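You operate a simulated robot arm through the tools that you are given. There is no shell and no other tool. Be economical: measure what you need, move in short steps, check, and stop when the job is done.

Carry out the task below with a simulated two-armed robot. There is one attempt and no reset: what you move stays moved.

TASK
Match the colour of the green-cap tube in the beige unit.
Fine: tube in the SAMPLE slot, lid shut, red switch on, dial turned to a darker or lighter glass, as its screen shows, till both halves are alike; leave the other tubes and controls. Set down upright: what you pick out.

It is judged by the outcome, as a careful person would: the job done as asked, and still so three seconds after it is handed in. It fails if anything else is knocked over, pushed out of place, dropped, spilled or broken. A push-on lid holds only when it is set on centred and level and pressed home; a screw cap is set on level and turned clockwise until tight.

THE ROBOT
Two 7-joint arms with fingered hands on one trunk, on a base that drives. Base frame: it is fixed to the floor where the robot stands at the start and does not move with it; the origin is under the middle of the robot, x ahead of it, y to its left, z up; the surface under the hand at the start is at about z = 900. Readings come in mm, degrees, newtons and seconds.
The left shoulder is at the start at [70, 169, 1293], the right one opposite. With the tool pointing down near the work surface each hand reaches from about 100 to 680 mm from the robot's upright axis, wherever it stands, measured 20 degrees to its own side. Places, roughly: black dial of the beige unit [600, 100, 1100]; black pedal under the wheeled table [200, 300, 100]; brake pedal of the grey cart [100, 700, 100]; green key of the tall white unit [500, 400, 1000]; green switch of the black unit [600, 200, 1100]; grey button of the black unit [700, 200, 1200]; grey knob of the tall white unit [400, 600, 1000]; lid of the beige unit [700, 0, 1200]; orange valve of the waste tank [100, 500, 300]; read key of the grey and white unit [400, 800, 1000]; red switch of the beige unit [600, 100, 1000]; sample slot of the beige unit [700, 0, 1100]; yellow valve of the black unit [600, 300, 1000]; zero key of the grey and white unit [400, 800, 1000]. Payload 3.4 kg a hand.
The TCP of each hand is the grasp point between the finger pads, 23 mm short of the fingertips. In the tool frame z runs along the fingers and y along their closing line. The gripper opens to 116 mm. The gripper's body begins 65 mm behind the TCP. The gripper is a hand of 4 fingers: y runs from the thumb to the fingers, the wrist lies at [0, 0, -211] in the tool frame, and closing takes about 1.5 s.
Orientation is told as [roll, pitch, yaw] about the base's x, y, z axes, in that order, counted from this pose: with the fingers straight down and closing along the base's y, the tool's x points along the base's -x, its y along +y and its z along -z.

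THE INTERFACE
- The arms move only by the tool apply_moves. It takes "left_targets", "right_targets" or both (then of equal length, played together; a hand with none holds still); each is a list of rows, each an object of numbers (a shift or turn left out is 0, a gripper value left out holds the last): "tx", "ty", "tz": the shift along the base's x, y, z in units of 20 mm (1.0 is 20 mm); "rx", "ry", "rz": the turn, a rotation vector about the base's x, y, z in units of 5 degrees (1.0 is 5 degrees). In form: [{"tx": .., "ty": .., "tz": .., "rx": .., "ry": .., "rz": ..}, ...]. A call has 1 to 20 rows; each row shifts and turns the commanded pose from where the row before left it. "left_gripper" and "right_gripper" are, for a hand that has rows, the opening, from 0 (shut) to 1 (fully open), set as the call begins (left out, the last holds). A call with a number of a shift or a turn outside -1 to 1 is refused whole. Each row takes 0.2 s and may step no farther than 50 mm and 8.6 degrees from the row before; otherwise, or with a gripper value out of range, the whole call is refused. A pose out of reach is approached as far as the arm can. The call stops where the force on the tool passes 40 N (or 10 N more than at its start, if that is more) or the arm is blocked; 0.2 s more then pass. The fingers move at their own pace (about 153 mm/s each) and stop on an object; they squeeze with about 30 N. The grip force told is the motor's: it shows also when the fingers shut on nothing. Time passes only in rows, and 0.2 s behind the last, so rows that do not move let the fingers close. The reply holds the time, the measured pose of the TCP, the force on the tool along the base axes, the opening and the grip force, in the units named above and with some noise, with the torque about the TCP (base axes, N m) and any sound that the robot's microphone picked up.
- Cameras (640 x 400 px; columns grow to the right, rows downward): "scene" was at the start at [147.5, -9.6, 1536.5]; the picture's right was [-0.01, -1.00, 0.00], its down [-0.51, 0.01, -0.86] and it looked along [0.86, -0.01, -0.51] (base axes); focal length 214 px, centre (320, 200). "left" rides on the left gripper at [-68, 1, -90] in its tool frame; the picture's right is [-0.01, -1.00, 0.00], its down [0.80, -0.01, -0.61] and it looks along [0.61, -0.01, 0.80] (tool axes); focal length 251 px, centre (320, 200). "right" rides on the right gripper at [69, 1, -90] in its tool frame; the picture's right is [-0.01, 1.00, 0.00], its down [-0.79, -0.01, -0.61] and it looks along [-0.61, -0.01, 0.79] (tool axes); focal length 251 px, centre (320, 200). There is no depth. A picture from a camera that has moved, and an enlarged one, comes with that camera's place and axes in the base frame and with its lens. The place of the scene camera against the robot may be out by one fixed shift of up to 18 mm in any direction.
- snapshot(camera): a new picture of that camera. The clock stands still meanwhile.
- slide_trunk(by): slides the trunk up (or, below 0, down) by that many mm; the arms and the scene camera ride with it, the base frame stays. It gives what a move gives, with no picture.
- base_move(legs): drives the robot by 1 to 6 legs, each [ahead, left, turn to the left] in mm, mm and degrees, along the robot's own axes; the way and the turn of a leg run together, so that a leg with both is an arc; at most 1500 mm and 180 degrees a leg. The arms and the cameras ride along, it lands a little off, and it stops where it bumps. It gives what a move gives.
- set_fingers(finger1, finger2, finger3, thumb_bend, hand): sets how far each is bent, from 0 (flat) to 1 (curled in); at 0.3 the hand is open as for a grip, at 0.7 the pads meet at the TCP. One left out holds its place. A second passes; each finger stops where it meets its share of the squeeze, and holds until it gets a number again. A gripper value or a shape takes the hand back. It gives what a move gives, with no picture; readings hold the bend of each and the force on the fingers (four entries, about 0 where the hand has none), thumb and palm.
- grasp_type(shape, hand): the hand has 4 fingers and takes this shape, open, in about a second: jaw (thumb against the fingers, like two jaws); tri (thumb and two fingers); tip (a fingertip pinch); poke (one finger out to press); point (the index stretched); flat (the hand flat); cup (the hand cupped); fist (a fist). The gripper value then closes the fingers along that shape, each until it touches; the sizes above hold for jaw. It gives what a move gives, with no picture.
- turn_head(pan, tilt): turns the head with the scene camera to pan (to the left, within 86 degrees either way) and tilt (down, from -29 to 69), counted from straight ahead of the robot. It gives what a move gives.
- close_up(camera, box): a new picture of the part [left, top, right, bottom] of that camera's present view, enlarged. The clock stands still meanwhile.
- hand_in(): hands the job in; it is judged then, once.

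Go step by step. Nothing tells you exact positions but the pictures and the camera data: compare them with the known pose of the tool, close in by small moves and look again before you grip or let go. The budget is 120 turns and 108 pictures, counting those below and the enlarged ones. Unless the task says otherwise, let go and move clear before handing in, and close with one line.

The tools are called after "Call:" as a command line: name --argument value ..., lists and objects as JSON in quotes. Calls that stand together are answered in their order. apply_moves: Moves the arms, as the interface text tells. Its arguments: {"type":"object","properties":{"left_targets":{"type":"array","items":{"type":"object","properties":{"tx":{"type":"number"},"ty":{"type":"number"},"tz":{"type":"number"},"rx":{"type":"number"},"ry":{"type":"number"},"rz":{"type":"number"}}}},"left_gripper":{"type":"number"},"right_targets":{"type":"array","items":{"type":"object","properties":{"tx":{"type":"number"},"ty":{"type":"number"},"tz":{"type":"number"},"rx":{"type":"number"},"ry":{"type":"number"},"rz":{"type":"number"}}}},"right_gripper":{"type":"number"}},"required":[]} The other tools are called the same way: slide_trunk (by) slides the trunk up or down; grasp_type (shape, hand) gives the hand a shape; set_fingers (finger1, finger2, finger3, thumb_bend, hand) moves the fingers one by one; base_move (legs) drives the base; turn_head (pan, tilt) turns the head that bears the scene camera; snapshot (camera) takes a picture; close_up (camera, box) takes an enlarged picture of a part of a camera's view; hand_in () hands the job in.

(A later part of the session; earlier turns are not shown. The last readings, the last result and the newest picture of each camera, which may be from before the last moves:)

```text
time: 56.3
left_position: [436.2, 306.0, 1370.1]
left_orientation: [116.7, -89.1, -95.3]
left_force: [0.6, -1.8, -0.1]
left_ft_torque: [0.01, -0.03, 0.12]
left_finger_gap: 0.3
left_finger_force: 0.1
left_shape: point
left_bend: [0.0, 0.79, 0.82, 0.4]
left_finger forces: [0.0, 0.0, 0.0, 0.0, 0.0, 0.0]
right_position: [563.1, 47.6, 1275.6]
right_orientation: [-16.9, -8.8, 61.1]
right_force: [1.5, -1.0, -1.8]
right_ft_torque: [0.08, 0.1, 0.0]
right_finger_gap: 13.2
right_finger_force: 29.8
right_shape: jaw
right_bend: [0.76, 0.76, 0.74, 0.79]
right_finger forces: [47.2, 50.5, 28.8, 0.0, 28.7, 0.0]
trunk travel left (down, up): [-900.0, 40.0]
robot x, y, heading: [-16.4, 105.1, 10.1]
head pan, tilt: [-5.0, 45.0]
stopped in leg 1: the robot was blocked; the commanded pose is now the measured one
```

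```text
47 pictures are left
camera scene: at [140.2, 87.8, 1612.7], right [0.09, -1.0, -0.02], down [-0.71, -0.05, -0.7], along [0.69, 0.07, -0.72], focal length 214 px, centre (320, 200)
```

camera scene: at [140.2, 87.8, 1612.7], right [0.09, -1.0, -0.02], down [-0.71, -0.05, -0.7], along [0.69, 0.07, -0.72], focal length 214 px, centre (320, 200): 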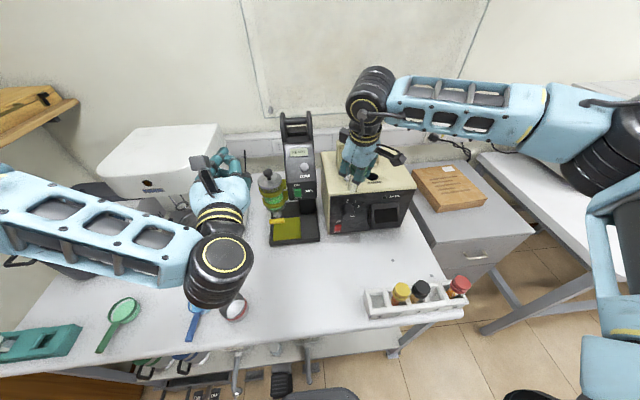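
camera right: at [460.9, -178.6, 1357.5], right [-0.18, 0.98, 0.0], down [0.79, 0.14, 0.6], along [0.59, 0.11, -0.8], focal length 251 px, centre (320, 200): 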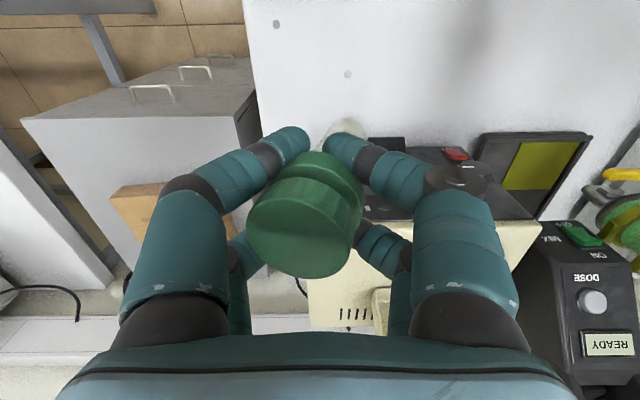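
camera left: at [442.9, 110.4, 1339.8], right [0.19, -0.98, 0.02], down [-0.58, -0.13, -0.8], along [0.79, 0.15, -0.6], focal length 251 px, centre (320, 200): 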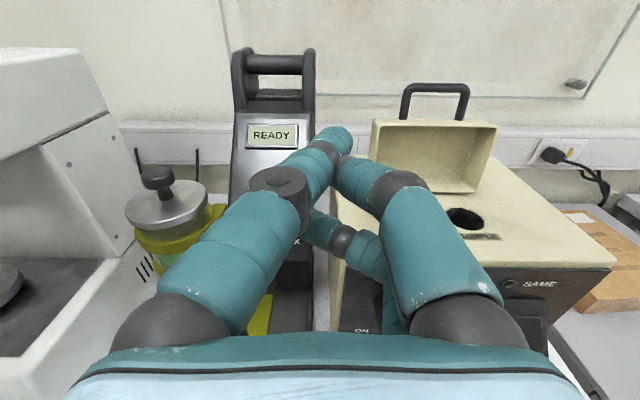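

The base slid and now stands squarely to the table (heading 10°). Drive forward gently.

Call:
base_move --legs '[[90, 0, 0]]'

Call:
snapshot --camera "scene"

```text
time: 57.0
left_position: [423.3, 322.7, 1371.2]
left_orientation: [-173.6, -89.3, -164.9]
left_force: [-0.4, -0.1, 0.0]
left_ft_torque: [0.01, 0.01, 0.02]
left_finger_gap: 0.0
left_finger_force: 0.1
left_shape: point
left_bend: [0.0, 0.79, 0.82, 0.4]
left_finger forces: [0.0, 0.1, 0.1, 0.0, 0.1, 0.0]
right_position: [551.6, 62.6, 1282.2]
right_orientation: [-17.8, -8.3, 61.4]
right_force: [0.1, -0.7, -0.9]
right_ft_torque: [0.03, 0.03, 0.01]
right_finger_gap: 13.3
right_finger_force: 29.8
right_shape: jaw
right_bend: [0.76, 0.76, 0.74, 0.79]
right_finger forces: [47.3, 50.6, 28.8, 0.0, 28.7, 0.0]
trunk travel left (down, up): [-900.0, 40.0]
robot x, y, heading: [-15.2, 105.7, 10.2]
head pan, tilt: [-5.0, 45.0]
stopped in leg 1: the robot was blocked; the commanded pose is now the measured one
```

```text
46 pictures are left
camera scene: at [126.1, 106.7, 1614.2], right [0.09, -1.0, 0.0], down [-0.71, -0.06, -0.7], along [0.7, 0.07, -0.71], focal length 214 px, centre (320, 200)
```

scene: 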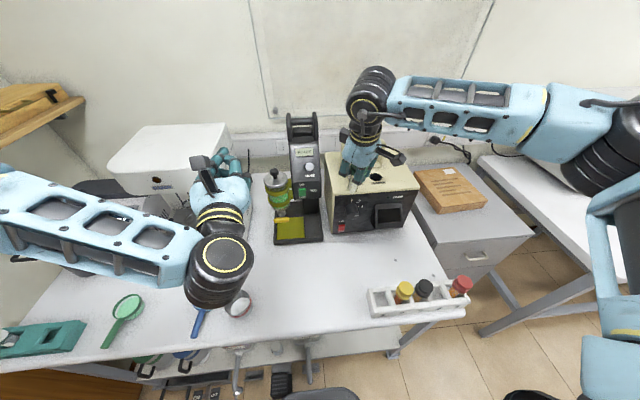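

Blocked there. Better: go back to the earlier spot and face 15–20° left, which also puts the slot to the right arm's own side.

Call:
base_move --legs '[[-20, 0, 0], [0, -135, 0], [70, 0, 0], [0, 0, 6]]'

Call:
snapshot --camera "scene"

```text
time: 59.9
left_position: [462.9, 243.5, 1373.9]
left_orientation: [-166.1, -89.0, -166.3]
left_force: [-0.3, -0.3, -0.7]
left_ft_torque: [0.02, -0.01, -0.01]
left_finger_gap: 0.0
left_finger_force: 0.0
left_shape: point
left_bend: [0.0, 0.79, 0.82, 0.4]
left_finger forces: [0.0, 0.1, 0.0, 0.0, 0.1, 0.0]
right_position: [617.4, -1.6, 1285.1]
right_orientation: [-18.1, -8.7, 67.6]
right_force: [-0.9, 0.2, -0.7]
right_ft_torque: [-0.01, -0.01, 0.0]
right_finger_gap: 13.1
right_finger_force: 30.2
right_shape: jaw
right_bend: [0.76, 0.76, 0.74, 0.79]
right_finger forces: [47.4, 50.8, 28.9, 0.0, 28.6, 0.0]
trunk travel left (down, up): [-900.0, 40.0]
robot x, y, heading: [57.9, -23.7, 16.6]
head pan, tilt: [-5.0, 45.0]
```

```text
45 pictures are left
camera scene: at [188.8, -3.8, 1615.0], right [0.2, -0.98, 0.0], down [-0.69, -0.14, -0.71], along [0.69, 0.14, -0.71], focal length 214 px, centre (320, 200)
```

scene: 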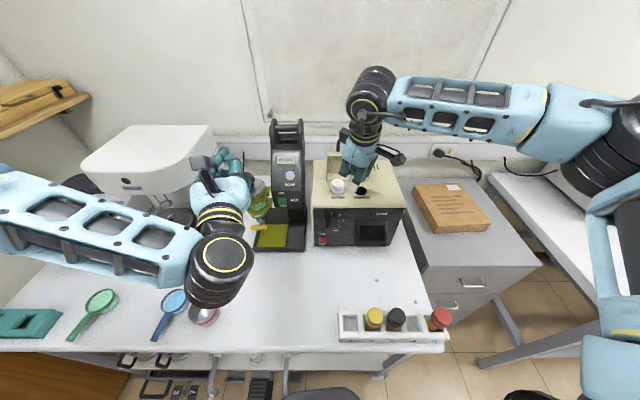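

Good stance now. Move the tube toward above the slot at the same height and look.

Call:
apply_moves --right_targets '[{"tx": 0.7, "ty": -0.25}, {"tx": 0.7, "ty": -0.25}, {"tx": 0.7, "ty": -0.25}, {"tx": 0.7, "ty": -0.25}, {"tx": 0.7, "ty": -0.25}]'

Call:
snapshot --camera "right"

Call:
close_up --camera "scene" --box '[290, 60, 450, 260]'

```text
time: 61.1
left_position: [466.9, 245.7, 1372.8]
left_orientation: [-161.2, -89.2, -171.3]
left_force: [-0.4, -0.2, -0.8]
left_ft_torque: [-0.01, 0.02, 0.01]
left_finger_gap: 0.1
left_finger_force: 0.1
left_shape: point
left_bend: [0.0, 0.79, 0.82, 0.4]
left_finger forces: [0.0, 0.1, 0.0, 0.0, 0.0, 0.0]
right_position: [686.9, -31.2, 1283.2]
right_orientation: [-17.9, -8.7, 67.7]
right_force: [-0.5, 0.0, -0.1]
right_ft_torque: [-0.02, 0.0, -0.02]
right_finger_gap: 13.1
right_finger_force: 29.8
right_shape: jaw
right_bend: [0.76, 0.76, 0.74, 0.79]
right_finger forces: [47.2, 51.0, 28.7, 0.1, 28.3, 0.2]
right hand out of reach, approached as far as the arm can: row 3, 5
trunk travel left (down, up): [-900.0, 40.0]
robot x, y, heading: [55.8, -18.5, 16.5]
head pan, tilt: [-5.0, 45.0]
```

```text
44 pictures are left
camera right: at [629.4, -94.0, 1355.8], right [-0.86, 0.41, -0.3], down [0.1, 0.72, 0.69], along [0.5, 0.56, -0.66], focal length 251 px, centre (320, 200)
```

right: 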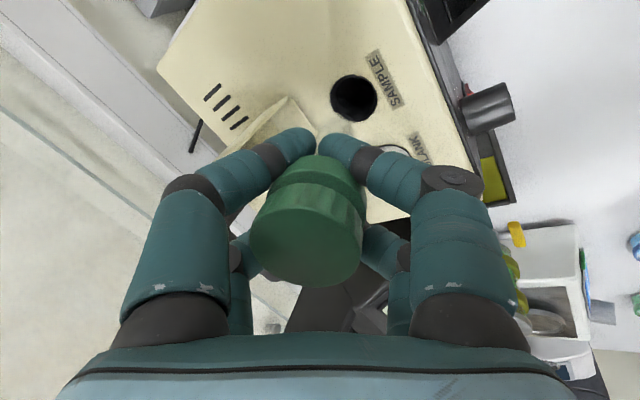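

```text
2.00 times, centred on (370, 160) of scene
camera zoom: at [192.4, -1.0, 1614.6], right [0.2, -0.98, 0.0], down [-0.69, -0.14, -0.71], along [0.69, 0.14, -0.71], focal length 429 px, centre (220, 280)
```

zoom: 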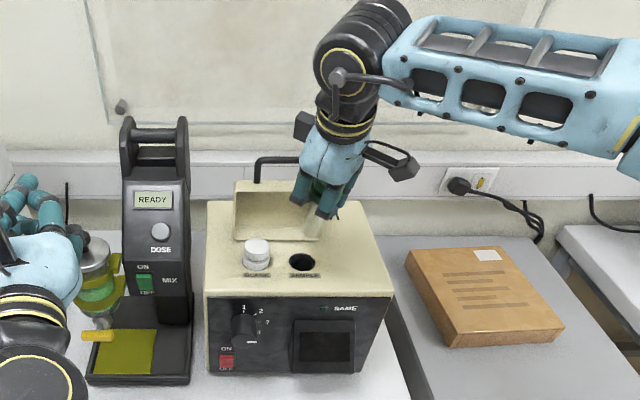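

Great: the slot is right there at ≈[711, -18, 1125]. Zoom to determine the tube's bottom and lean.

Call:
close_up --camera "right" --box '[240, 60, 420, 200]'

Call:
close_up --camera "scene" --box '[340, 110, 410, 200]'

```text
2.86 times, centred on (330, 130) of right
camera zoom: at [629.4, -94.0, 1355.8], right [-0.86, 0.41, -0.3], down [0.1, 0.72, 0.69], along [0.5, 0.56, -0.66], focal length 718 px, centre (291, 400)
```

zoom: 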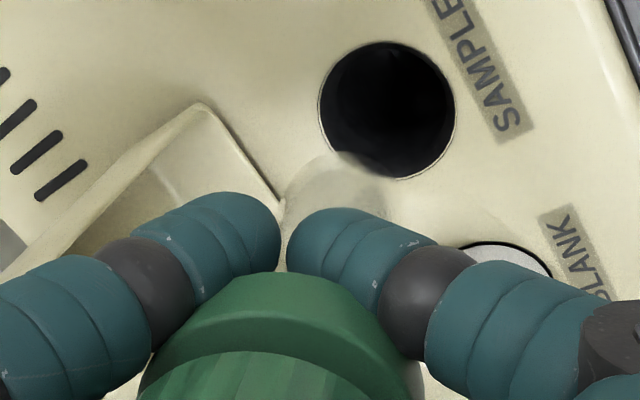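

```text
4.44 times, centred on (375, 155) of scene
camera zoom: at [192.4, -1.0, 1614.6], right [0.2, -0.98, 0.0], down [-0.69, -0.14, -0.71], along [0.69, 0.14, -0.71], focal length 953 px, centre (76, 400)
```

zoom: 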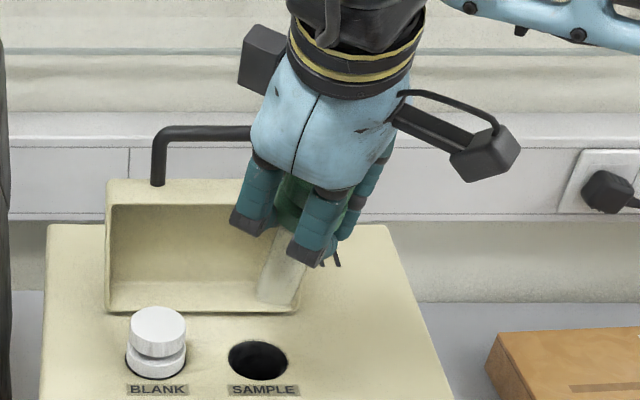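

Lateral lean is nil, forward lean ~6°. Correct 5°, shift the bottom over the hole and come down 30 mm, then check.

Call:
apply_moves --right_targets '[{"tx": 0.4, "ty": 0.25, "ry": 0.5, "tz": -0.3}, {"tx": 0.35, "ty": 0.2, "ry": 0.5, "tz": -0.6}, {"tz": -0.6}]'

Call:
close_up --camera "right" --box '[220, 60, 420, 280]'

Call:
close_up --camera "scene" --box '[330, 110, 420, 210]'

```text
time: 61.9
left_position: [465.6, 245.9, 1373.2]
left_orientation: [-159.0, -89.2, -173.2]
left_force: [-0.6, 0.5, 0.6]
left_ft_torque: [0.0, -0.03, 0.01]
left_finger_gap: 0.0
left_finger_force: 0.0
left_shape: point
left_bend: [0.0, 0.79, 0.82, 0.4]
left_finger forces: [0.0, 0.1, 0.0, 0.0, 0.0, 0.0]
right_position: [684.6, -44.2, 1255.2]
right_orientation: [-13.4, -6.7, 67.0]
right_force: [-0.3, -0.4, -0.8]
right_ft_torque: [0.01, 0.0, 0.01]
right_finger_gap: 13.2
right_finger_force: 30.0
right_shape: jaw
right_bend: [0.76, 0.76, 0.75, 0.79]
right_finger forces: [47.1, 50.7, 28.6, 0.0, 28.1, 0.0]
right hand out of reach, approached as far as the arm can: row 1, 2
trunk travel left (down, up): [-900.0, 40.0]
robot x, y, heading: [52.5, -24.4, 16.5]
head pan, tilt: [-5.0, 45.0]
```

```text
1.82 times, centred on (320, 170) of right
camera zoom: at [633.9, -106.4, 1331.8], right [-0.88, 0.41, -0.23], down [0.16, 0.72, 0.68], along [0.44, 0.56, -0.7], focal length 457 px, centre (320, 254)
```

zoom: 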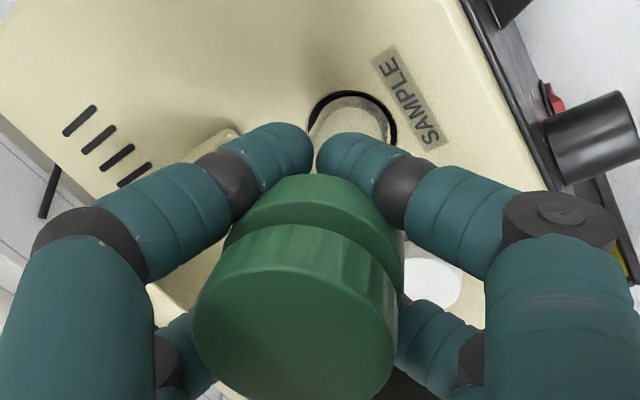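

```text
4.00 times, centred on (375, 160) of scene
camera zoom: at [191.1, -0.4, 1614.7], right [0.2, -0.98, 0.0], down [-0.69, -0.14, -0.71], along [0.69, 0.14, -0.71], focal length 858 px, centre (100, 360)
```

zoom: 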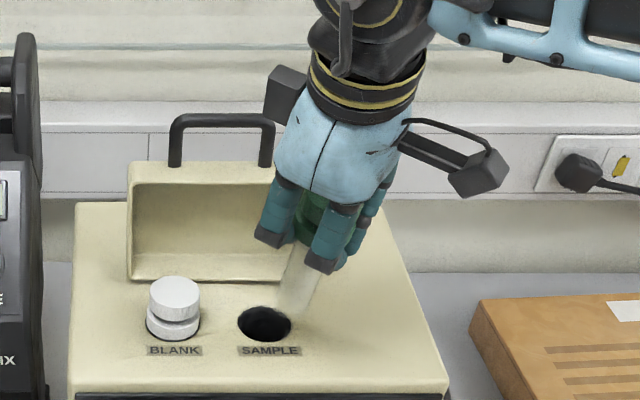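

Tube is now vertical; it needs +18 mm x, +20 mm y. Try it a bit lower, in small steps.

Call:
apply_moves --right_targets '[{"tz": -0.5}, {"tz": -0.5}, {"tx": 0.45, "ty": 0.5}, {"tx": 0.45, "ty": 0.5}]'

```text
time: 62.9
left_position: [465.1, 247.1, 1373.1]
left_orientation: [-158.8, -89.2, -173.8]
left_force: [-0.4, -0.2, 0.1]
left_ft_torque: [-0.02, -0.03, -0.01]
left_finger_gap: 0.2
left_finger_force: 0.2
left_shape: point
left_bend: [0.0, 0.79, 0.82, 0.4]
left_finger forces: [0.1, 0.0, 0.0, 0.0, 0.0, 0.0]
right_position: [685.2, -46.5, 1236.1]
right_orientation: [-13.5, -6.6, 67.0]
right_force: [0.4, -0.1, -0.6]
right_ft_torque: [0.07, 0.0, -0.03]
right_finger_gap: 13.2
right_finger_force: 29.9
right_shape: jaw
right_bend: [0.76, 0.77, 0.75, 0.79]
right_finger forces: [46.4, 50.2, 28.8, 0.1, 28.2, 0.0]
right hand out of reach, approached as far as the arm can: row 2, 3, 4
trunk travel left (down, up): [-900.0, 40.0]
robot x, y, heading: [53.5, -22.2, 16.3]
head pan, tilt: [-5.0, 45.0]
```

The limit appears to be the wrist's yaw; turning the hand further (+20°) about vertical should free it.

Call:
apply_moves --right_targets '[{"rz": 1}, {"rz": 1}, {"rz": 1}, {"rz": 1}, {"tx": 0.3, "ty": 0.4}, {"tx": 0.3, "ty": 0.4}, {"tx": 0.3, "ty": 0.3}]'

Call:
close_up --camera "right" --box '[220, 60, 420, 280]'

Call:
close_up --camera "scene" --box '[330, 110, 420, 210]'

```text
time: 64.5
left_position: [463.9, 245.1, 1373.2]
left_orientation: [-159.3, -89.2, -173.1]
left_force: [0.8, 0.7, 0.2]
left_ft_torque: [-0.01, 0.0, 0.01]
left_finger_gap: 0.1
left_finger_force: 0.1
left_shape: point
left_bend: [0.0, 0.79, 0.82, 0.4]
left_finger forces: [0.0, 0.0, 0.0, 0.1, 0.0, 0.0]
right_position: [690.1, -34.9, 1238.3]
right_orientation: [-13.4, -6.6, 87.1]
right_force: [0.2, 0.6, -1.4]
right_ft_torque: [0.01, -0.01, -0.05]
right_finger_gap: 12.7
right_finger_force: 30.0
right_shape: jaw
right_bend: [0.76, 0.77, 0.75, 0.79]
right_finger forces: [45.5, 49.1, 28.6, 0.0, 27.5, 0.1]
right hand out of reach, approached as far as the arm can: row 6, 7
trunk travel left (down, up): [-900.0, 40.0]
robot x, y, heading: [54.5, -19.5, 16.3]
head pan, tilt: [-5.0, 45.0]
```

```text
1.82 times, centred on (320, 170) of right
camera zoom: at [664.4, -111.7, 1315.2], right [-0.97, 0.09, -0.23], down [-0.1, 0.73, 0.68], along [0.23, 0.68, -0.7], focal length 457 px, centre (320, 254)
```

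zoom: 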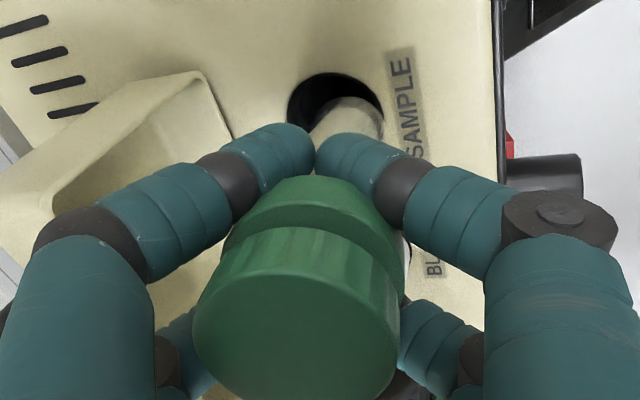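

```text
4.00 times, centred on (375, 160) of scene
camera zoom: at [190.8, -0.5, 1614.7], right [0.2, -0.98, 0.0], down [-0.69, -0.14, -0.71], along [0.69, 0.14, -0.71], focal length 858 px, centre (100, 360)
```

zoom: 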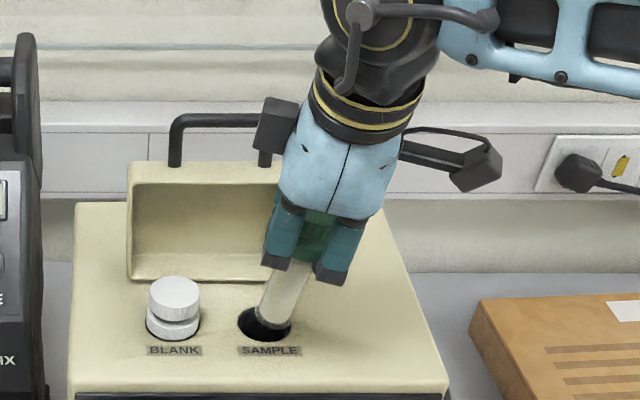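

Nearly there: still ≈(+16, +21) mm to go, which I'll take with a small base motion (forward 16, turn left 2°), the tube being clear above everything.

Call:
base_move --legs '[[18, 0, 2]]'

Call:
close_up --camera "right" --box '[220, 60, 420, 280]'

Call:
close_up --camera "scene" --box '[330, 110, 420, 210]'

```text
time: 65.2
left_position: [469.1, 263.1, 1375.4]
left_orientation: [-164.3, -88.9, -166.1]
left_force: [0.3, 1.0, -0.3]
left_ft_torque: [0.0, 0.0, 0.0]
left_finger_gap: 0.0
left_finger_force: 0.0
left_shape: point
left_bend: [0.0, 0.79, 0.82, 0.4]
left_finger forces: [0.0, 0.1, 0.0, 0.1, 0.0, 0.0]
right_position: [703.3, -10.9, 1240.8]
right_orientation: [-13.6, -6.8, 89.1]
right_force: [-0.5, -0.3, -0.6]
right_ft_torque: [-0.01, -0.04, 0.01]
right_finger_gap: 13.4
right_finger_force: 29.8
right_shape: jaw
right_bend: [0.76, 0.77, 0.75, 0.79]
right_finger forces: [45.4, 49.0, 28.6, 0.0, 27.6, 0.0]
trunk travel left (down, up): [-900.0, 40.0]
robot x, y, heading: [72.1, -14.9, 18.4]
head pan, tilt: [-5.0, 45.0]
```

```text
1.82 times, centred on (320, 170) of right
camera zoom: at [680.4, -87.5, 1317.1], right [-0.97, 0.05, -0.23], down [-0.12, 0.72, 0.68], along [0.2, 0.69, -0.7], focal length 457 px, centre (320, 254)
```

zoom: 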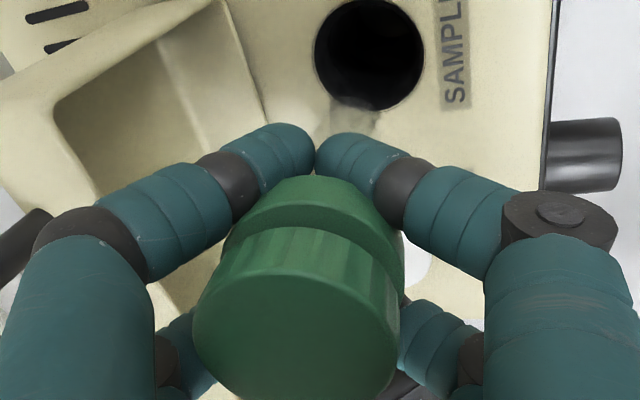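

```text
4.00 times, centred on (375, 160) of scene
camera zoom: at [202.0, 6.2, 1615.3], right [0.23, -0.97, 0.0], down [-0.69, -0.16, -0.71], along [0.69, 0.17, -0.7], focal length 858 px, centre (100, 360)
```

zoom: 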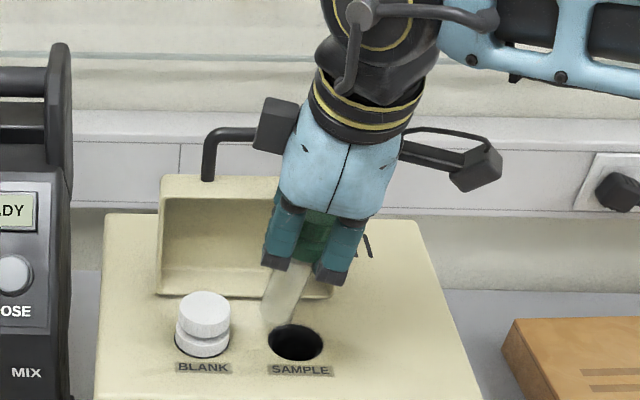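

Overshot slightly in y; the estimates put the tube bottom ~12–18 mm too far left. Shift back 13 mm in y and look again.

Call:
apply_moves --right_targets '[{"ty": -0.35}, {"ty": -0.3}, {}]'

Call:
close_up --camera "right" --box '[260, 60, 400, 180]'

Call:
close_up --camera "scene" --box '[340, 140, 410, 210]'

```text
time: 66.0
left_position: [472.2, 266.6, 1372.9]
left_orientation: [-160.0, -89.1, -170.5]
left_force: [-0.5, -0.6, -0.6]
left_ft_torque: [0.0, 0.01, 0.02]
left_finger_gap: 0.0
left_finger_force: 0.0
left_shape: point
left_bend: [0.0, 0.79, 0.82, 0.4]
left_finger forces: [0.0, 0.0, 0.1, 0.0, 0.2, 0.1]
right_position: [706.2, -19.9, 1239.1]
right_orientation: [-13.5, -6.4, 88.9]
right_force: [-0.2, 0.3, -1.5]
right_ft_torque: [-0.01, -0.02, 0.01]
right_finger_gap: 13.0
right_finger_force: 30.3
right_shape: jaw
right_bend: [0.76, 0.77, 0.75, 0.79]
right_finger forces: [45.4, 48.9, 28.6, 0.0, 27.5, 0.0]
trunk travel left (down, up): [-900.0, 40.0]
robot x, y, heading: [74.4, -15.6, 18.6]
head pan, tilt: [-5.0, 45.0]
```

```text
3.33 times, centred on (330, 120) of right
camera zoom: at [683.3, -98.1, 1316.2], right [-0.97, 0.05, -0.23], down [-0.12, 0.72, 0.68], along [0.2, 0.69, -0.7], focal length 838 px, centre (287, 467)
```

zoom: 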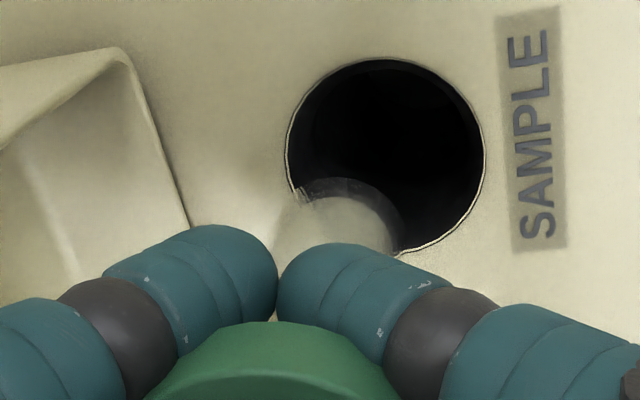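

```text
5.71 times, centred on (375, 175) of scene
camera zoom: at [206.3, 9.1, 1614.8], right [0.23, -0.97, 0.0], down [-0.69, -0.17, -0.71], along [0.69, 0.17, -0.71], focal length 1226 px, centre (6, 343)
```

zoom: 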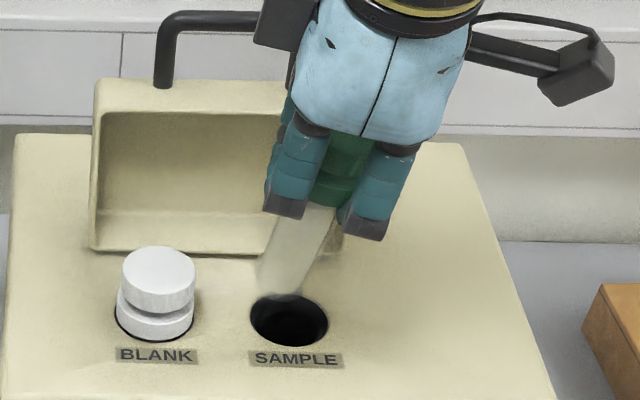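

The bottom is now above the hole within a few mm, with a slight lean. Descend in small steps and watch the forces.

Call:
apply_moves --right_targets '[{"tz": -0.4, "tx": -0.1, "ty": -0.1}, {"tz": -0.4}, {"tz": -0.4}, {"tz": -0.3}]'

Call:
close_up --camera "right" --box '[260, 60, 400, 180]'

Call:
close_up --camera "scene" --box '[340, 140, 410, 210]'

```text
time: 67.0
left_position: [468.4, 263.9, 1375.8]
left_orientation: [-163.8, -89.0, -166.6]
left_force: [0.8, -0.2, 1.2]
left_ft_torque: [-0.02, 0.0, -0.01]
left_finger_gap: 0.0
left_finger_force: 0.0
left_shape: point
left_bend: [0.0, 0.79, 0.82, 0.4]
left_finger forces: [0.0, 0.0, 0.1, 0.0, 0.1, 0.1]
right_position: [702.1, -25.0, 1210.5]
right_orientation: [-13.8, -6.7, 88.9]
right_force: [-5.0, -6.2, 17.9]
right_ft_torque: [-0.21, 0.15, -0.02]
right_finger_gap: 13.7
right_finger_force: 30.0
right_shape: jaw
right_bend: [0.77, 0.77, 0.75, 0.8]
right_finger forces: [52.2, 53.2, 29.5, 0.0, 27.2, 0.0]
trunk travel left (down, up): [-900.0, 40.0]
robot x, y, heading: [71.1, -16.6, 18.4]
head pan, tilt: [-5.0, 45.0]
```

```text
3.33 times, centred on (330, 120) of right
camera zoom: at [678.8, -102.7, 1287.9], right [-0.97, 0.05, -0.23], down [-0.12, 0.72, 0.68], along [0.21, 0.69, -0.69], focal length 838 px, centre (287, 467)
```

zoom: 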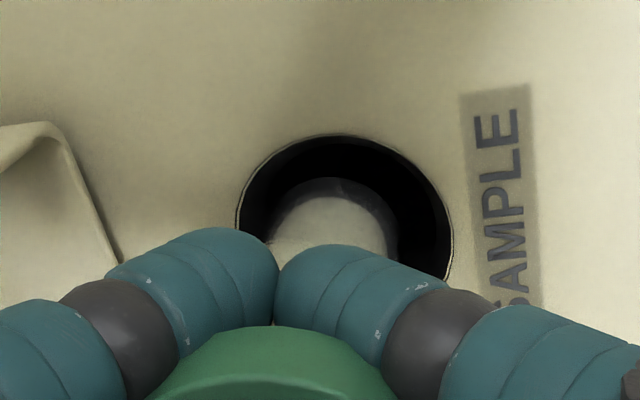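

```text
5.71 times, centred on (375, 175) of scene
camera zoom: at [202.5, 6.3, 1615.5], right [0.23, -0.97, 0.0], down [-0.69, -0.16, -0.71], along [0.69, 0.17, -0.7], focal length 1226 px, centre (6, 343)
```

zoom: 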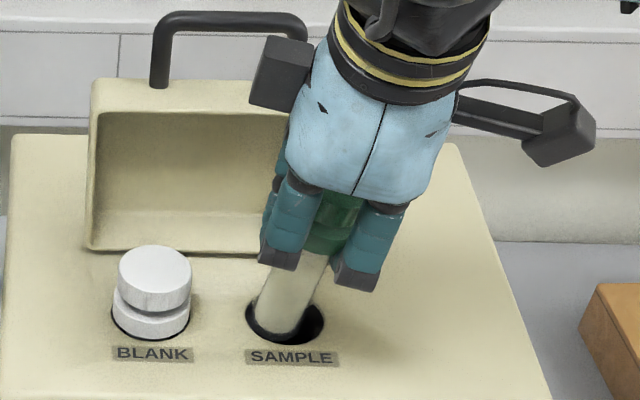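

The bottom is centred but the lean (≈6°/8°) makes it catch at 18 N. Lift a little, straighten the tube, and recentre.

Call:
apply_moves --right_targets '[{"tz": 0.5}, {"tz": 0.4}, {"tx": 0.2, "ty": 0.2, "rx": -0.5, "ry": 0.4}, {"tx": 0.1, "ty": 0.2, "rx": -0.5, "ry": 0.4}, {"tx": 0.1, "ty": 0.2, "rx": -0.55, "ry": 0.4}]'

Call:
close_up --camera "right" --box '[220, 60, 420, 280]'

Call:
close_up --camera "scene" --box '[340, 140, 410, 210]'

```text
time: 68.2
left_position: [472.2, 265.5, 1372.3]
left_orientation: [-158.7, -89.1, -171.7]
left_force: [-0.9, -0.1, 0.2]
left_ft_torque: [-0.05, 0.0, 0.01]
left_finger_gap: 0.0
left_finger_force: 0.1
left_shape: point
left_bend: [0.0, 0.79, 0.82, 0.4]
left_finger forces: [0.1, 0.0, 0.0, 0.0, 0.0, 0.1]
right_position: [689.9, -39.4, 1230.4]
right_orientation: [-7.8, 1.2, 88.8]
right_force: [-0.6, -0.2, -0.8]
right_ft_torque: [-0.01, 0.0, 0.02]
right_finger_gap: 13.7
right_finger_force: 30.3
right_shape: jaw
right_bend: [0.76, 0.77, 0.75, 0.8]
right_finger forces: [42.1, 46.9, 29.7, 0.1, 27.1, 0.1]
right hand out of reach, approached as far as the arm can: row 3, 4, 5
trunk travel left (down, up): [-900.0, 40.0]
robot x, y, heading: [71.3, -18.3, 18.1]
head pan, tilt: [-5.0, 45.0]
```

```text
1.82 times, centred on (320, 170) of right
camera zoom: at [676.0, -105.0, 1319.4], right [-0.99, 0.03, -0.13], down [-0.06, 0.81, 0.58], along [0.12, 0.59, -0.8], focal length 457 px, centre (320, 254)
```

zoom: 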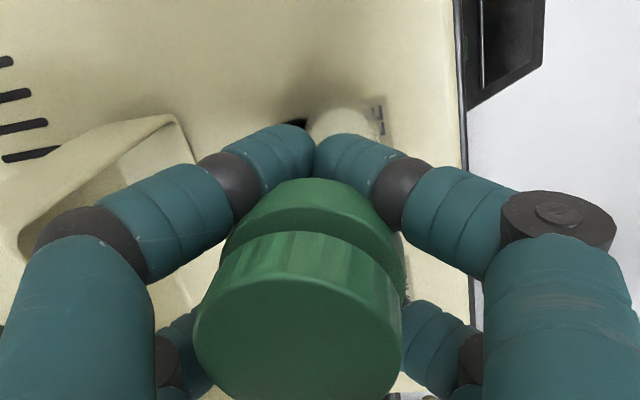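

```text
5.71 times, centred on (375, 175) of scene
camera zoom: at [206.6, 9.5, 1614.7], right [0.23, -0.97, 0.0], down [-0.69, -0.17, -0.71], along [0.69, 0.17, -0.71], focal length 1226 px, centre (6, 343)
```

zoom: 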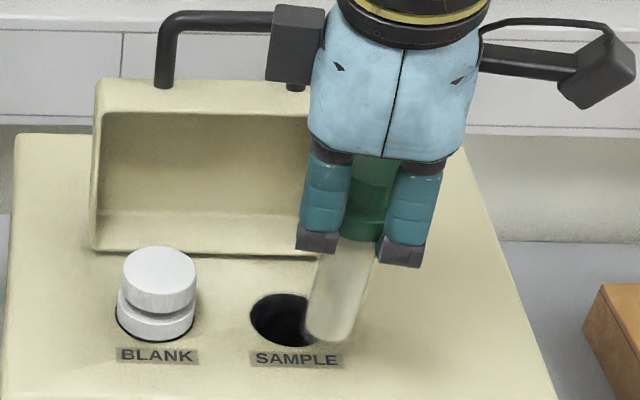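

Now vertical, but the arm limit shifted it back by (20, 26) mm. Use the base again for that offset.

Call:
base_move --legs '[[21, 0, 2.2]]'

Call:
close_up --camera "right" --box '[220, 40, 420, 260]'

Call:
close_up --camera "scene" --box '[340, 140, 410, 210]'

```text
time: 69.0
left_position: [470.8, 269.4, 1373.4]
left_orientation: [-159.1, -89.0, -170.6]
left_force: [-0.1, -0.1, -0.3]
left_ft_torque: [0.03, 0.0, -0.01]
left_finger_gap: 0.0
left_finger_force: 0.0
left_shape: point
left_bend: [0.0, 0.79, 0.82, 0.4]
left_finger forces: [0.0, 0.2, 0.1, 0.0, 0.0, 0.0]
right_position: [693.2, -33.6, 1231.8]
right_orientation: [-7.7, 1.4, 89.4]
right_force: [0.4, -0.3, -0.5]
right_ft_torque: [-0.01, -0.04, -0.04]
right_finger_gap: 13.4
right_finger_force: 29.7
right_shape: jaw
right_bend: [0.76, 0.77, 0.75, 0.8]
right_finger forces: [42.1, 46.9, 29.7, 0.0, 27.0, 0.0]
trunk travel left (down, up): [-900.0, 40.0]
robot x, y, heading: [74.4, -18.7, 19.3]
head pan, tilt: [-5.0, 45.0]
stopped in leg 1: the robot was blocked; the commanded pose is now the measured one
```

```text
1.82 times, centred on (320, 150) of right
camera zoom: at [679.6, -99.3, 1319.7], right [-0.99, 0.02, -0.13], down [-0.07, 0.81, 0.58], along [0.12, 0.59, -0.8], focal length 457 px, centre (320, 291)
```

zoom: 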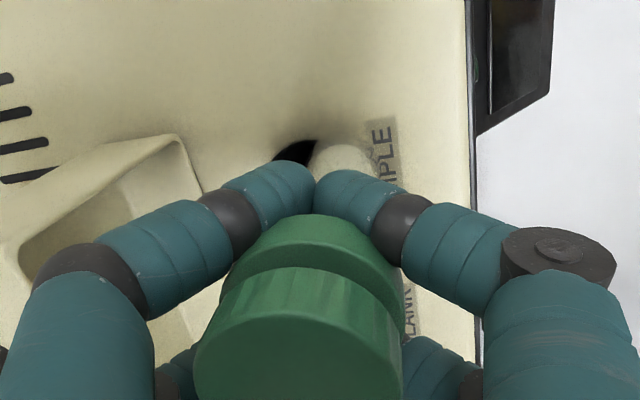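

```text
5.71 times, centred on (375, 175) of scene
camera zoom: at [208.7, 9.9, 1614.8], right [0.24, -0.97, 0.0], down [-0.69, -0.17, -0.71], along [0.69, 0.17, -0.71], focal length 1226 px, centre (6, 343)
```

zoom: 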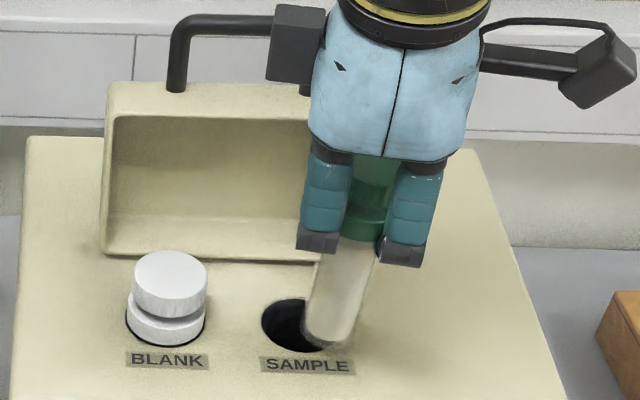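

Base is blocked forward. Turn the hand a further +25° about vertical to free the arm and move the remainder with it.

Call:
apply_moves --right_targets '[{"rz": 1}, {"rz": 1}, {"rz": 1}, {"rz": 1}, {"rz": 1}, {"tx": 0.3, "ty": 0.35}, {"tx": 0.3, "ty": 0.35}, {"tx": 0.25, "ty": 0.35}]'

Call:
close_up --camera "right" --box '[220, 40, 420, 260]'

Call:
close_up --camera "scene" --box '[340, 140, 410, 210]'

```text
time: 70.8
left_position: [472.3, 269.6, 1373.4]
left_orientation: [-159.6, -89.1, -170.0]
left_force: [-0.2, -0.3, 0.8]
left_ft_torque: [0.01, 0.02, 0.06]
left_finger_gap: 0.0
left_finger_force: 0.1
left_shape: point
left_bend: [0.0, 0.79, 0.82, 0.4]
left_finger forces: [0.0, 0.0, 0.0, 0.0, 0.0, 0.0]
right_position: [699.4, -26.7, 1231.1]
right_orientation: [-7.6, 1.3, 114.4]
right_force: [-0.1, -0.3, -0.3]
right_ft_torque: [0.0, 0.04, -0.02]
right_finger_gap: 13.2
right_finger_force: 29.7
right_shape: jaw
right_bend: [0.76, 0.77, 0.75, 0.8]
right_finger forces: [41.6, 45.6, 30.1, 0.0, 26.8, 0.0]
right hand out of reach, approached as far as the arm can: row 7, 8
trunk travel left (down, up): [-900.0, 40.0]
robot x, y, heading: [73.1, -21.4, 19.0]
head pan, tilt: [-5.0, 45.0]
```

```text
1.82 times, centred on (320, 150) of right
camera zoom: at [715.9, -91.9, 1319.6], right [-0.9, -0.4, -0.13], down [-0.4, 0.7, 0.58], along [-0.14, 0.58, -0.8], focal length 457 px, centre (320, 291)
```

zoom: 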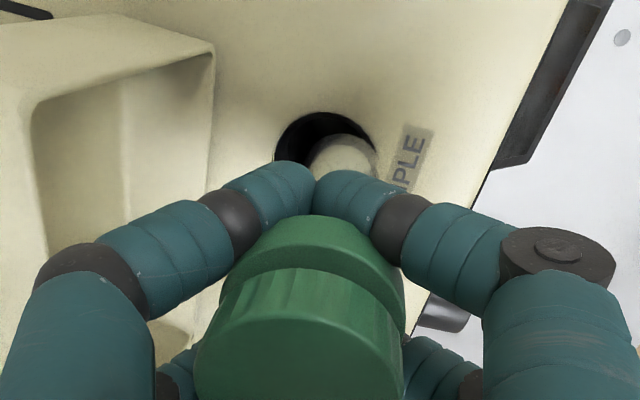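

```text
5.71 times, centred on (375, 175) of scene
camera zoom: at [209.4, 9.8, 1614.7], right [0.24, -0.97, 0.0], down [-0.69, -0.17, -0.71], along [0.69, 0.17, -0.71], focal length 1226 px, centre (6, 343)
```

zoom: 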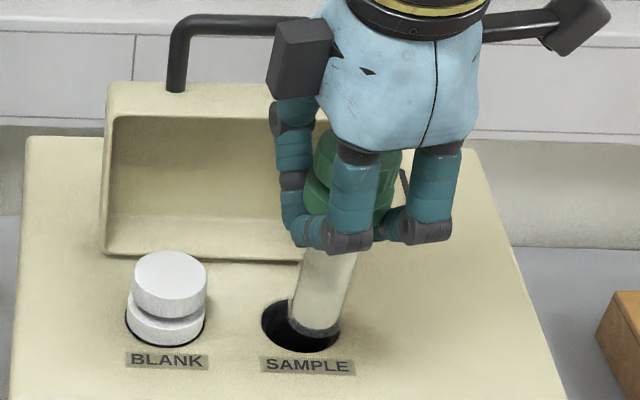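

Close: ≈(+8, +6) mm left. A bit more yaw and shift, then a small descent.

Call:
apply_moves --right_targets '[{"rz": 1}, {"rz": 1}, {"rz": 1}, {"rz": 1}, {"tx": 0.2, "ty": 0.15}, {"tx": 0.2, "ty": 0.15}, {}]'

Call:
close_up --camera "right" --box '[220, 40, 420, 260]'

```text
time: 72.4
left_position: [471.3, 269.0, 1372.9]
left_orientation: [-159.3, -89.2, -170.4]
left_force: [0.7, -0.9, 0.3]
left_ft_torque: [0.01, 0.0, -0.02]
left_finger_gap: 0.1
left_finger_force: 0.0
left_shape: point
left_bend: [0.0, 0.79, 0.82, 0.4]
left_finger forces: [0.0, 0.0, 0.0, 0.0, 0.0, 0.1]
right_position: [704.3, -23.4, 1231.0]
right_orientation: [-7.8, 1.2, 134.4]
right_force: [-0.6, -0.1, -1.6]
right_ft_torque: [0.04, 0.01, 0.0]
right_finger_gap: 13.2
right_finger_force: 29.7
right_shape: jaw
right_bend: [0.76, 0.77, 0.75, 0.8]
right_finger forces: [41.1, 44.9, 30.4, 0.1, 27.0, 0.1]
right hand out of reach, approached as far as the arm can: row 6
trunk travel left (down, up): [-900.0, 40.0]
robot x, y, heading: [76.7, -18.3, 19.1]
head pan, tilt: [-5.0, 45.0]
```

```text
1.82 times, centred on (320, 150) of right
camera zoom: at [741.6, -80.0, 1319.7], right [-0.71, -0.69, -0.14], down [-0.62, 0.52, 0.58], along [-0.33, 0.5, -0.8], focal length 457 px, centre (320, 291)
```

zoom: 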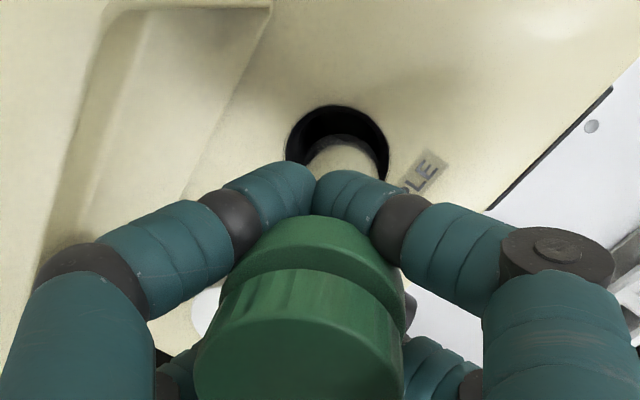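

Within ~4 mm. Nudge and descend gently.

Call:
apply_moves --right_targets '[{"tx": 0.15}, {"tz": -0.3}, {"tz": -0.3}, {"tz": -0.3}, {"tz": -0.3}, {"tz": -0.3}]'

Call:
close_up --camera "scene" --box '[340, 140, 410, 210]'

```text
time: 73.8
left_position: [473.1, 271.1, 1372.1]
left_orientation: [-154.4, -89.1, -175.2]
left_force: [0.3, 0.7, -0.5]
left_ft_torque: [0.0, 0.04, 0.0]
left_finger_gap: 0.1
left_finger_force: 0.0
left_shape: point
left_bend: [0.0, 0.79, 0.82, 0.4]
left_finger forces: [0.1, 0.1, 0.0, 0.0, 0.1, 0.1]
right_position: [704.3, -28.1, 1201.5]
right_orientation: [-7.9, 1.2, 134.3]
right_force: [-0.1, 5.7, 1.6]
right_ft_torque: [0.3, 0.02, 0.02]
right_finger_gap: 13.1
right_finger_force: 30.3
right_shape: jaw
right_bend: [0.76, 0.77, 0.75, 0.8]
right_finger forces: [39.7, 49.5, 30.4, 0.0, 28.1, 0.1]
right hand out of reach, approached as far as the arm can: row 3, 6
trunk travel left (down, up): [-900.0, 40.0]
robot x, y, heading: [78.1, -21.2, 19.0]
head pan, tilt: [-5.0, 45.0]
```

```text
5.71 times, centred on (375, 175) of scene
camera zoom: at [209.9, 11.8, 1614.7], right [0.25, -0.97, 0.0], down [-0.69, -0.17, -0.71], along [0.69, 0.17, -0.71], focal length 1226 px, centre (6, 343)
```

zoom: 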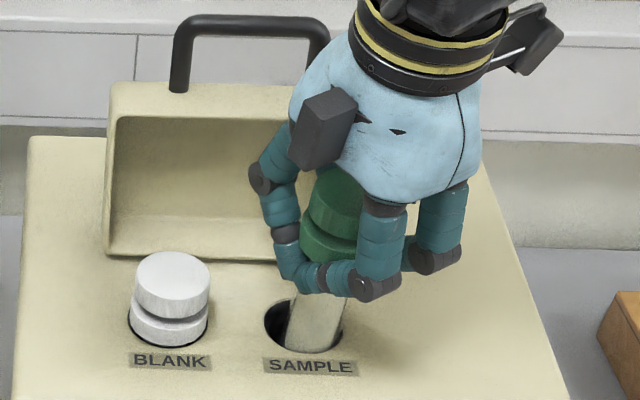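

The tube is entering the hole; side force from drifting −y. I'll yaw a touch more, recentre in y, then descend using the trunk so the arm pose stays fixed.

Call:
apply_moves --right_targets '[{"rz": 1, "tz": 0.1}, {"rz": 1}, {"ty": 0.2}, {"ty": 0.2}]'

Call:
slide_trunk --by -12

Call:
close_up --camera "scene" --box '[340, 140, 410, 210]'

```text
time: 74.8
left_position: [474.4, 269.8, 1371.6]
left_orientation: [-161.2, -89.2, -168.6]
left_force: [-1.1, -0.4, 0.5]
left_ft_torque: [-0.01, 0.01, 0.0]
left_finger_gap: 0.0
left_finger_force: 0.1
left_shape: point
left_bend: [0.0, 0.79, 0.82, 0.4]
left_finger forces: [0.1, 0.1, 0.0, 0.0, 0.0, 0.0]
right_position: [702.4, -26.2, 1204.2]
right_orientation: [-7.7, 1.3, 144.2]
right_force: [4.1, -1.1, -2.5]
right_ft_torque: [-0.04, -0.31, -0.02]
right_finger_gap: 13.3
right_finger_force: 29.7
right_shape: jaw
right_bend: [0.76, 0.77, 0.75, 0.81]
right_finger forces: [43.0, 40.5, 32.7, 0.0, 26.7, 0.0]
right hand out of reach, approached as far as the arm can: row 4
trunk travel left (down, up): [-900.0, 40.0]
robot x, y, heading: [75.0, -17.8, 19.3]
head pan, tilt: [-5.0, 45.0]
```

```text
time: 75.4
left_position: [473.0, 271.1, 1359.6]
left_orientation: [-158.8, -89.3, -171.0]
left_force: [0.7, -0.5, 0.1]
left_ft_torque: [0.03, -0.03, -0.01]
left_finger_gap: 0.0
left_finger_force: 0.0
left_shape: point
left_bend: [0.0, 0.79, 0.82, 0.4]
left_finger forces: [0.1, 0.1, 0.0, 0.0, 0.0, 0.0]
right_position: [700.7, -23.9, 1190.9]
right_orientation: [-7.7, 1.3, 144.4]
right_force: [4.3, 1.7, -2.4]
right_ft_torque: [0.11, -0.3, 0.04]
right_finger_gap: 13.0
right_finger_force: 29.4
right_shape: jaw
right_bend: [0.76, 0.77, 0.75, 0.81]
right_finger forces: [42.9, 40.6, 32.6, 0.1, 27.4, 0.1]
trunk travel left (down, up): [-888.0, 52.0]
robot x, y, heading: [72.8, -16.2, 19.4]
head pan, tilt: [-5.0, 45.0]
```

```text
5.71 times, centred on (375, 175) of scene
camera zoom: at [212.2, 10.4, 1602.4], right [0.24, -0.97, 0.0], down [-0.69, -0.17, -0.71], along [0.68, 0.17, -0.71], focal length 1226 px, centre (6, 343)
```

zoom: 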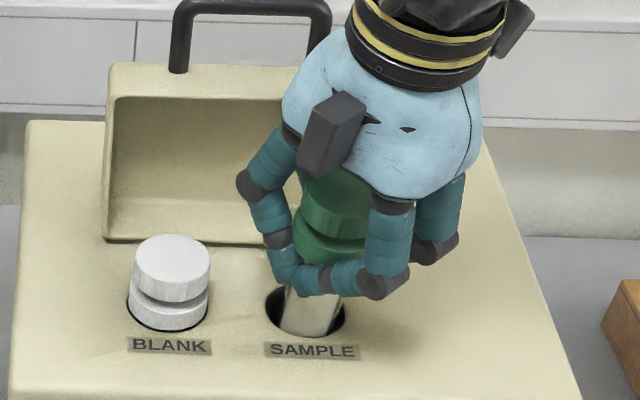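

Going in smoothly with small forces. Continue lowering with the trunk.

Call:
slide_trunk --by -18

Call:
close_up --camera "scene" --box '[340, 130, 410, 200]'

```text
time: 76.0
left_position: [475.0, 269.6, 1342.1]
left_orientation: [-158.8, -89.3, -171.0]
left_force: [0.3, -0.1, 0.8]
left_ft_torque: [-0.02, -0.02, -0.02]
left_finger_gap: 0.0
left_finger_force: 0.2
left_shape: point
left_bend: [0.0, 0.79, 0.82, 0.4]
left_finger forces: [0.0, 0.0, 0.0, 0.1, 0.1, 0.0]
right_position: [703.5, -24.8, 1172.7]
right_orientation: [-7.6, 1.2, 144.4]
right_force: [8.0, 2.1, -3.6]
right_ft_torque: [0.07, -0.34, -0.01]
right_finger_gap: 13.1
right_finger_force: 29.6
right_shape: jaw
right_bend: [0.76, 0.77, 0.75, 0.81]
right_finger forces: [44.0, 39.7, 33.0, 0.1, 28.0, 0.1]
trunk travel left (down, up): [-870.0, 70.0]
robot x, y, heading: [76.5, -16.6, 19.2]
head pan, tilt: [-5.0, 45.0]
```

```text
5.71 times, centred on (375, 165) of scene
camera zoom: at [213.0, 10.6, 1584.2], right [0.24, -0.97, 0.0], down [-0.69, -0.17, -0.71], along [0.68, 0.17, -0.71], focal length 1226 px, centre (6, 400)
```

zoom: 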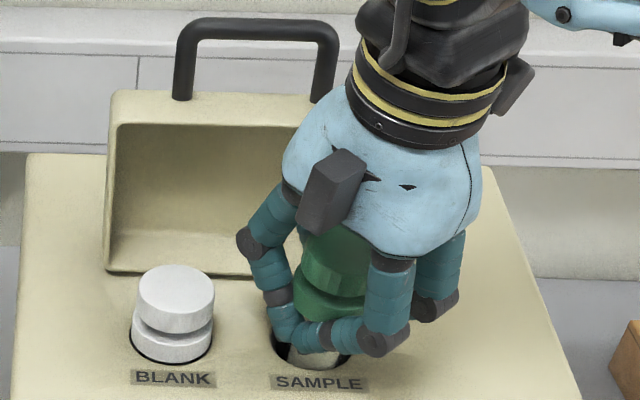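

Call:
apply_moves --right_targets '[{"tx": 0.2}]'

Call:
slide_trunk --by -12

Call:
close_up --camera "scene" --box '[340, 130, 410, 200]'

```text
time: 76.5
left_position: [473.3, 271.0, 1342.1]
left_orientation: [-158.3, -89.3, -171.5]
left_force: [0.0, -0.4, 0.9]
left_ft_torque: [0.01, 0.0, 0.03]
left_finger_gap: 0.0
left_finger_force: 0.0
left_shape: point
left_bend: [0.0, 0.79, 0.82, 0.4]
left_finger forces: [0.1, 0.0, 0.1, 0.1, 0.0, 0.0]
right_position: [702.9, -26.9, 1176.2]
right_orientation: [-7.9, 1.3, 144.5]
right_force: [2.9, 2.2, -1.7]
right_ft_torque: [0.07, -0.13, -0.03]
right_finger_gap: 13.4
right_finger_force: 29.6
right_shape: jaw
right_bend: [0.76, 0.77, 0.75, 0.81]
right_finger forces: [41.5, 41.4, 32.5, 0.0, 28.5, 0.0]
trunk travel left (down, up): [-870.0, 70.0]
robot x, y, heading: [75.2, -17.6, 19.2]
head pan, tilt: [-5.0, 45.0]
```

```text
time: 77.0
left_position: [472.6, 270.3, 1330.1]
left_orientation: [-158.7, -89.2, -171.1]
left_force: [-0.9, 0.0, -0.3]
left_ft_torque: [0.0, 0.0, -0.03]
left_finger_gap: 0.0
left_finger_force: 0.0
left_shape: point
left_bend: [0.0, 0.79, 0.82, 0.4]
left_finger forces: [0.0, 0.0, 0.0, 0.1, 0.0, 0.0]
right_position: [702.0, -26.2, 1163.0]
right_orientation: [-7.8, 1.2, 144.4]
right_force: [3.1, 0.9, -1.5]
right_ft_torque: [0.04, -0.12, -0.01]
right_finger_gap: 12.7
right_finger_force: 29.7
right_shape: jaw
right_bend: [0.76, 0.77, 0.75, 0.81]
right_finger forces: [42.2, 14.1, 32.6, 0.0, 28.7, 0.0]
trunk travel left (down, up): [-858.0, 82.0]
robot x, y, heading: [76.5, -22.0, 19.1]
head pan, tilt: [-5.0, 45.0]
```

```text
5.71 times, centred on (375, 165) of scene
camera zoom: at [211.2, 10.4, 1572.4], right [0.24, -0.97, 0.0], down [-0.69, -0.17, -0.71], along [0.68, 0.17, -0.71], focal length 1226 px, centre (6, 400)
```

zoom: 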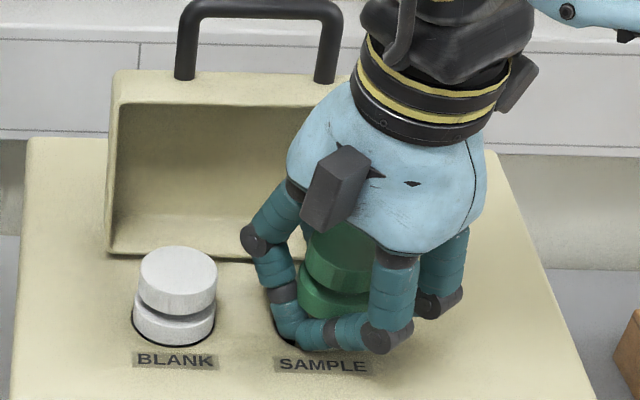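

Call:
slide_trunk --by -6

Call:
apply_moves --right_targets '[{}, {}, {}, {}, {}]' --right_gripper 0.45

Call:
close_up --camera "scene" --box '[340, 120, 420, 200]'

```text
time: 77.6
left_position: [471.0, 269.7, 1325.7]
left_orientation: [-159.5, -89.1, -170.3]
left_force: [0.1, 0.4, -0.2]
left_ft_torque: [0.0, -0.01, 0.0]
left_finger_gap: 0.0
left_finger_force: 0.1
left_shape: point
left_bend: [0.0, 0.79, 0.82, 0.4]
left_finger forces: [0.0, 0.0, 0.1, 0.0, 0.0, 0.1]
right_position: [703.5, -27.1, 1160.4]
right_orientation: [-8.1, 1.4, 144.5]
right_force: [9.8, -1.4, 19.4]
right_ft_torque: [-0.25, -0.52, -0.04]
right_finger_gap: 13.4
right_finger_force: 30.6
right_shape: jaw
right_bend: [0.77, 0.77, 0.75, 0.81]
right_finger forces: [66.7, 14.5, 37.0, 0.1, 29.4, 0.0]
trunk travel left (down, up): [-852.0, 88.0]
robot x, y, heading: [78.0, -14.4, 19.0]
head pan, tilt: [-5.0, 45.0]
```

```text
time: 78.8
left_position: [468.1, 270.9, 1327.2]
left_orientation: [-155.4, -89.0, -174.2]
left_force: [-0.2, -0.4, 0.0]
left_ft_torque: [0.03, 0.02, -0.01]
left_finger_gap: 0.0
left_finger_force: 0.1
left_shape: point
left_bend: [0.0, 0.79, 0.82, 0.4]
left_finger forces: [0.0, 0.0, 0.1, 0.0, 0.1, 0.1]
right_position: [699.7, -26.4, 1160.8]
right_orientation: [-8.2, 1.5, 144.5]
right_force: [10.5, 3.1, 37.5]
right_ft_torque: [-0.22, 0.07, -0.01]
right_finger_gap: 45.6
right_finger_force: 0.0
right_shape: jaw
right_bend: [0.81, 0.81, 0.73, 0.76]
right_finger forces: [19.4, 18.3, 0.0, 0.0, 0.2, 0.1]
trunk travel left (down, up): [-852.0, 88.0]
robot x, y, heading: [73.1, -17.4, 18.9]
head pan, tilt: [-5.0, 45.0]
```

```text
5.00 times, centred on (380, 160) of scene
camera zoom: at [205.2, 10.8, 1567.2], right [0.24, -0.97, 0.0], down [-0.68, -0.17, -0.71], along [0.69, 0.17, -0.71], focal length 1072 px, centre (20, 400)
```

zoom: 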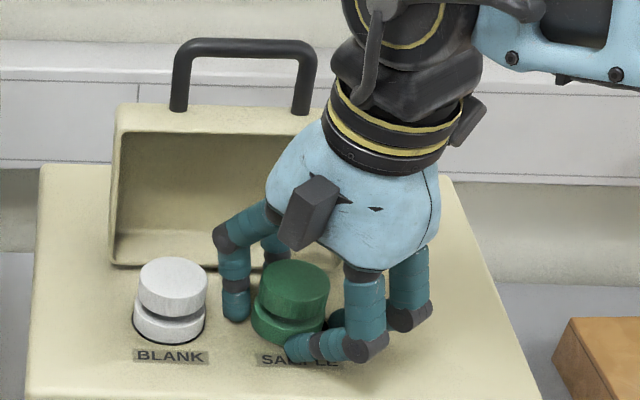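

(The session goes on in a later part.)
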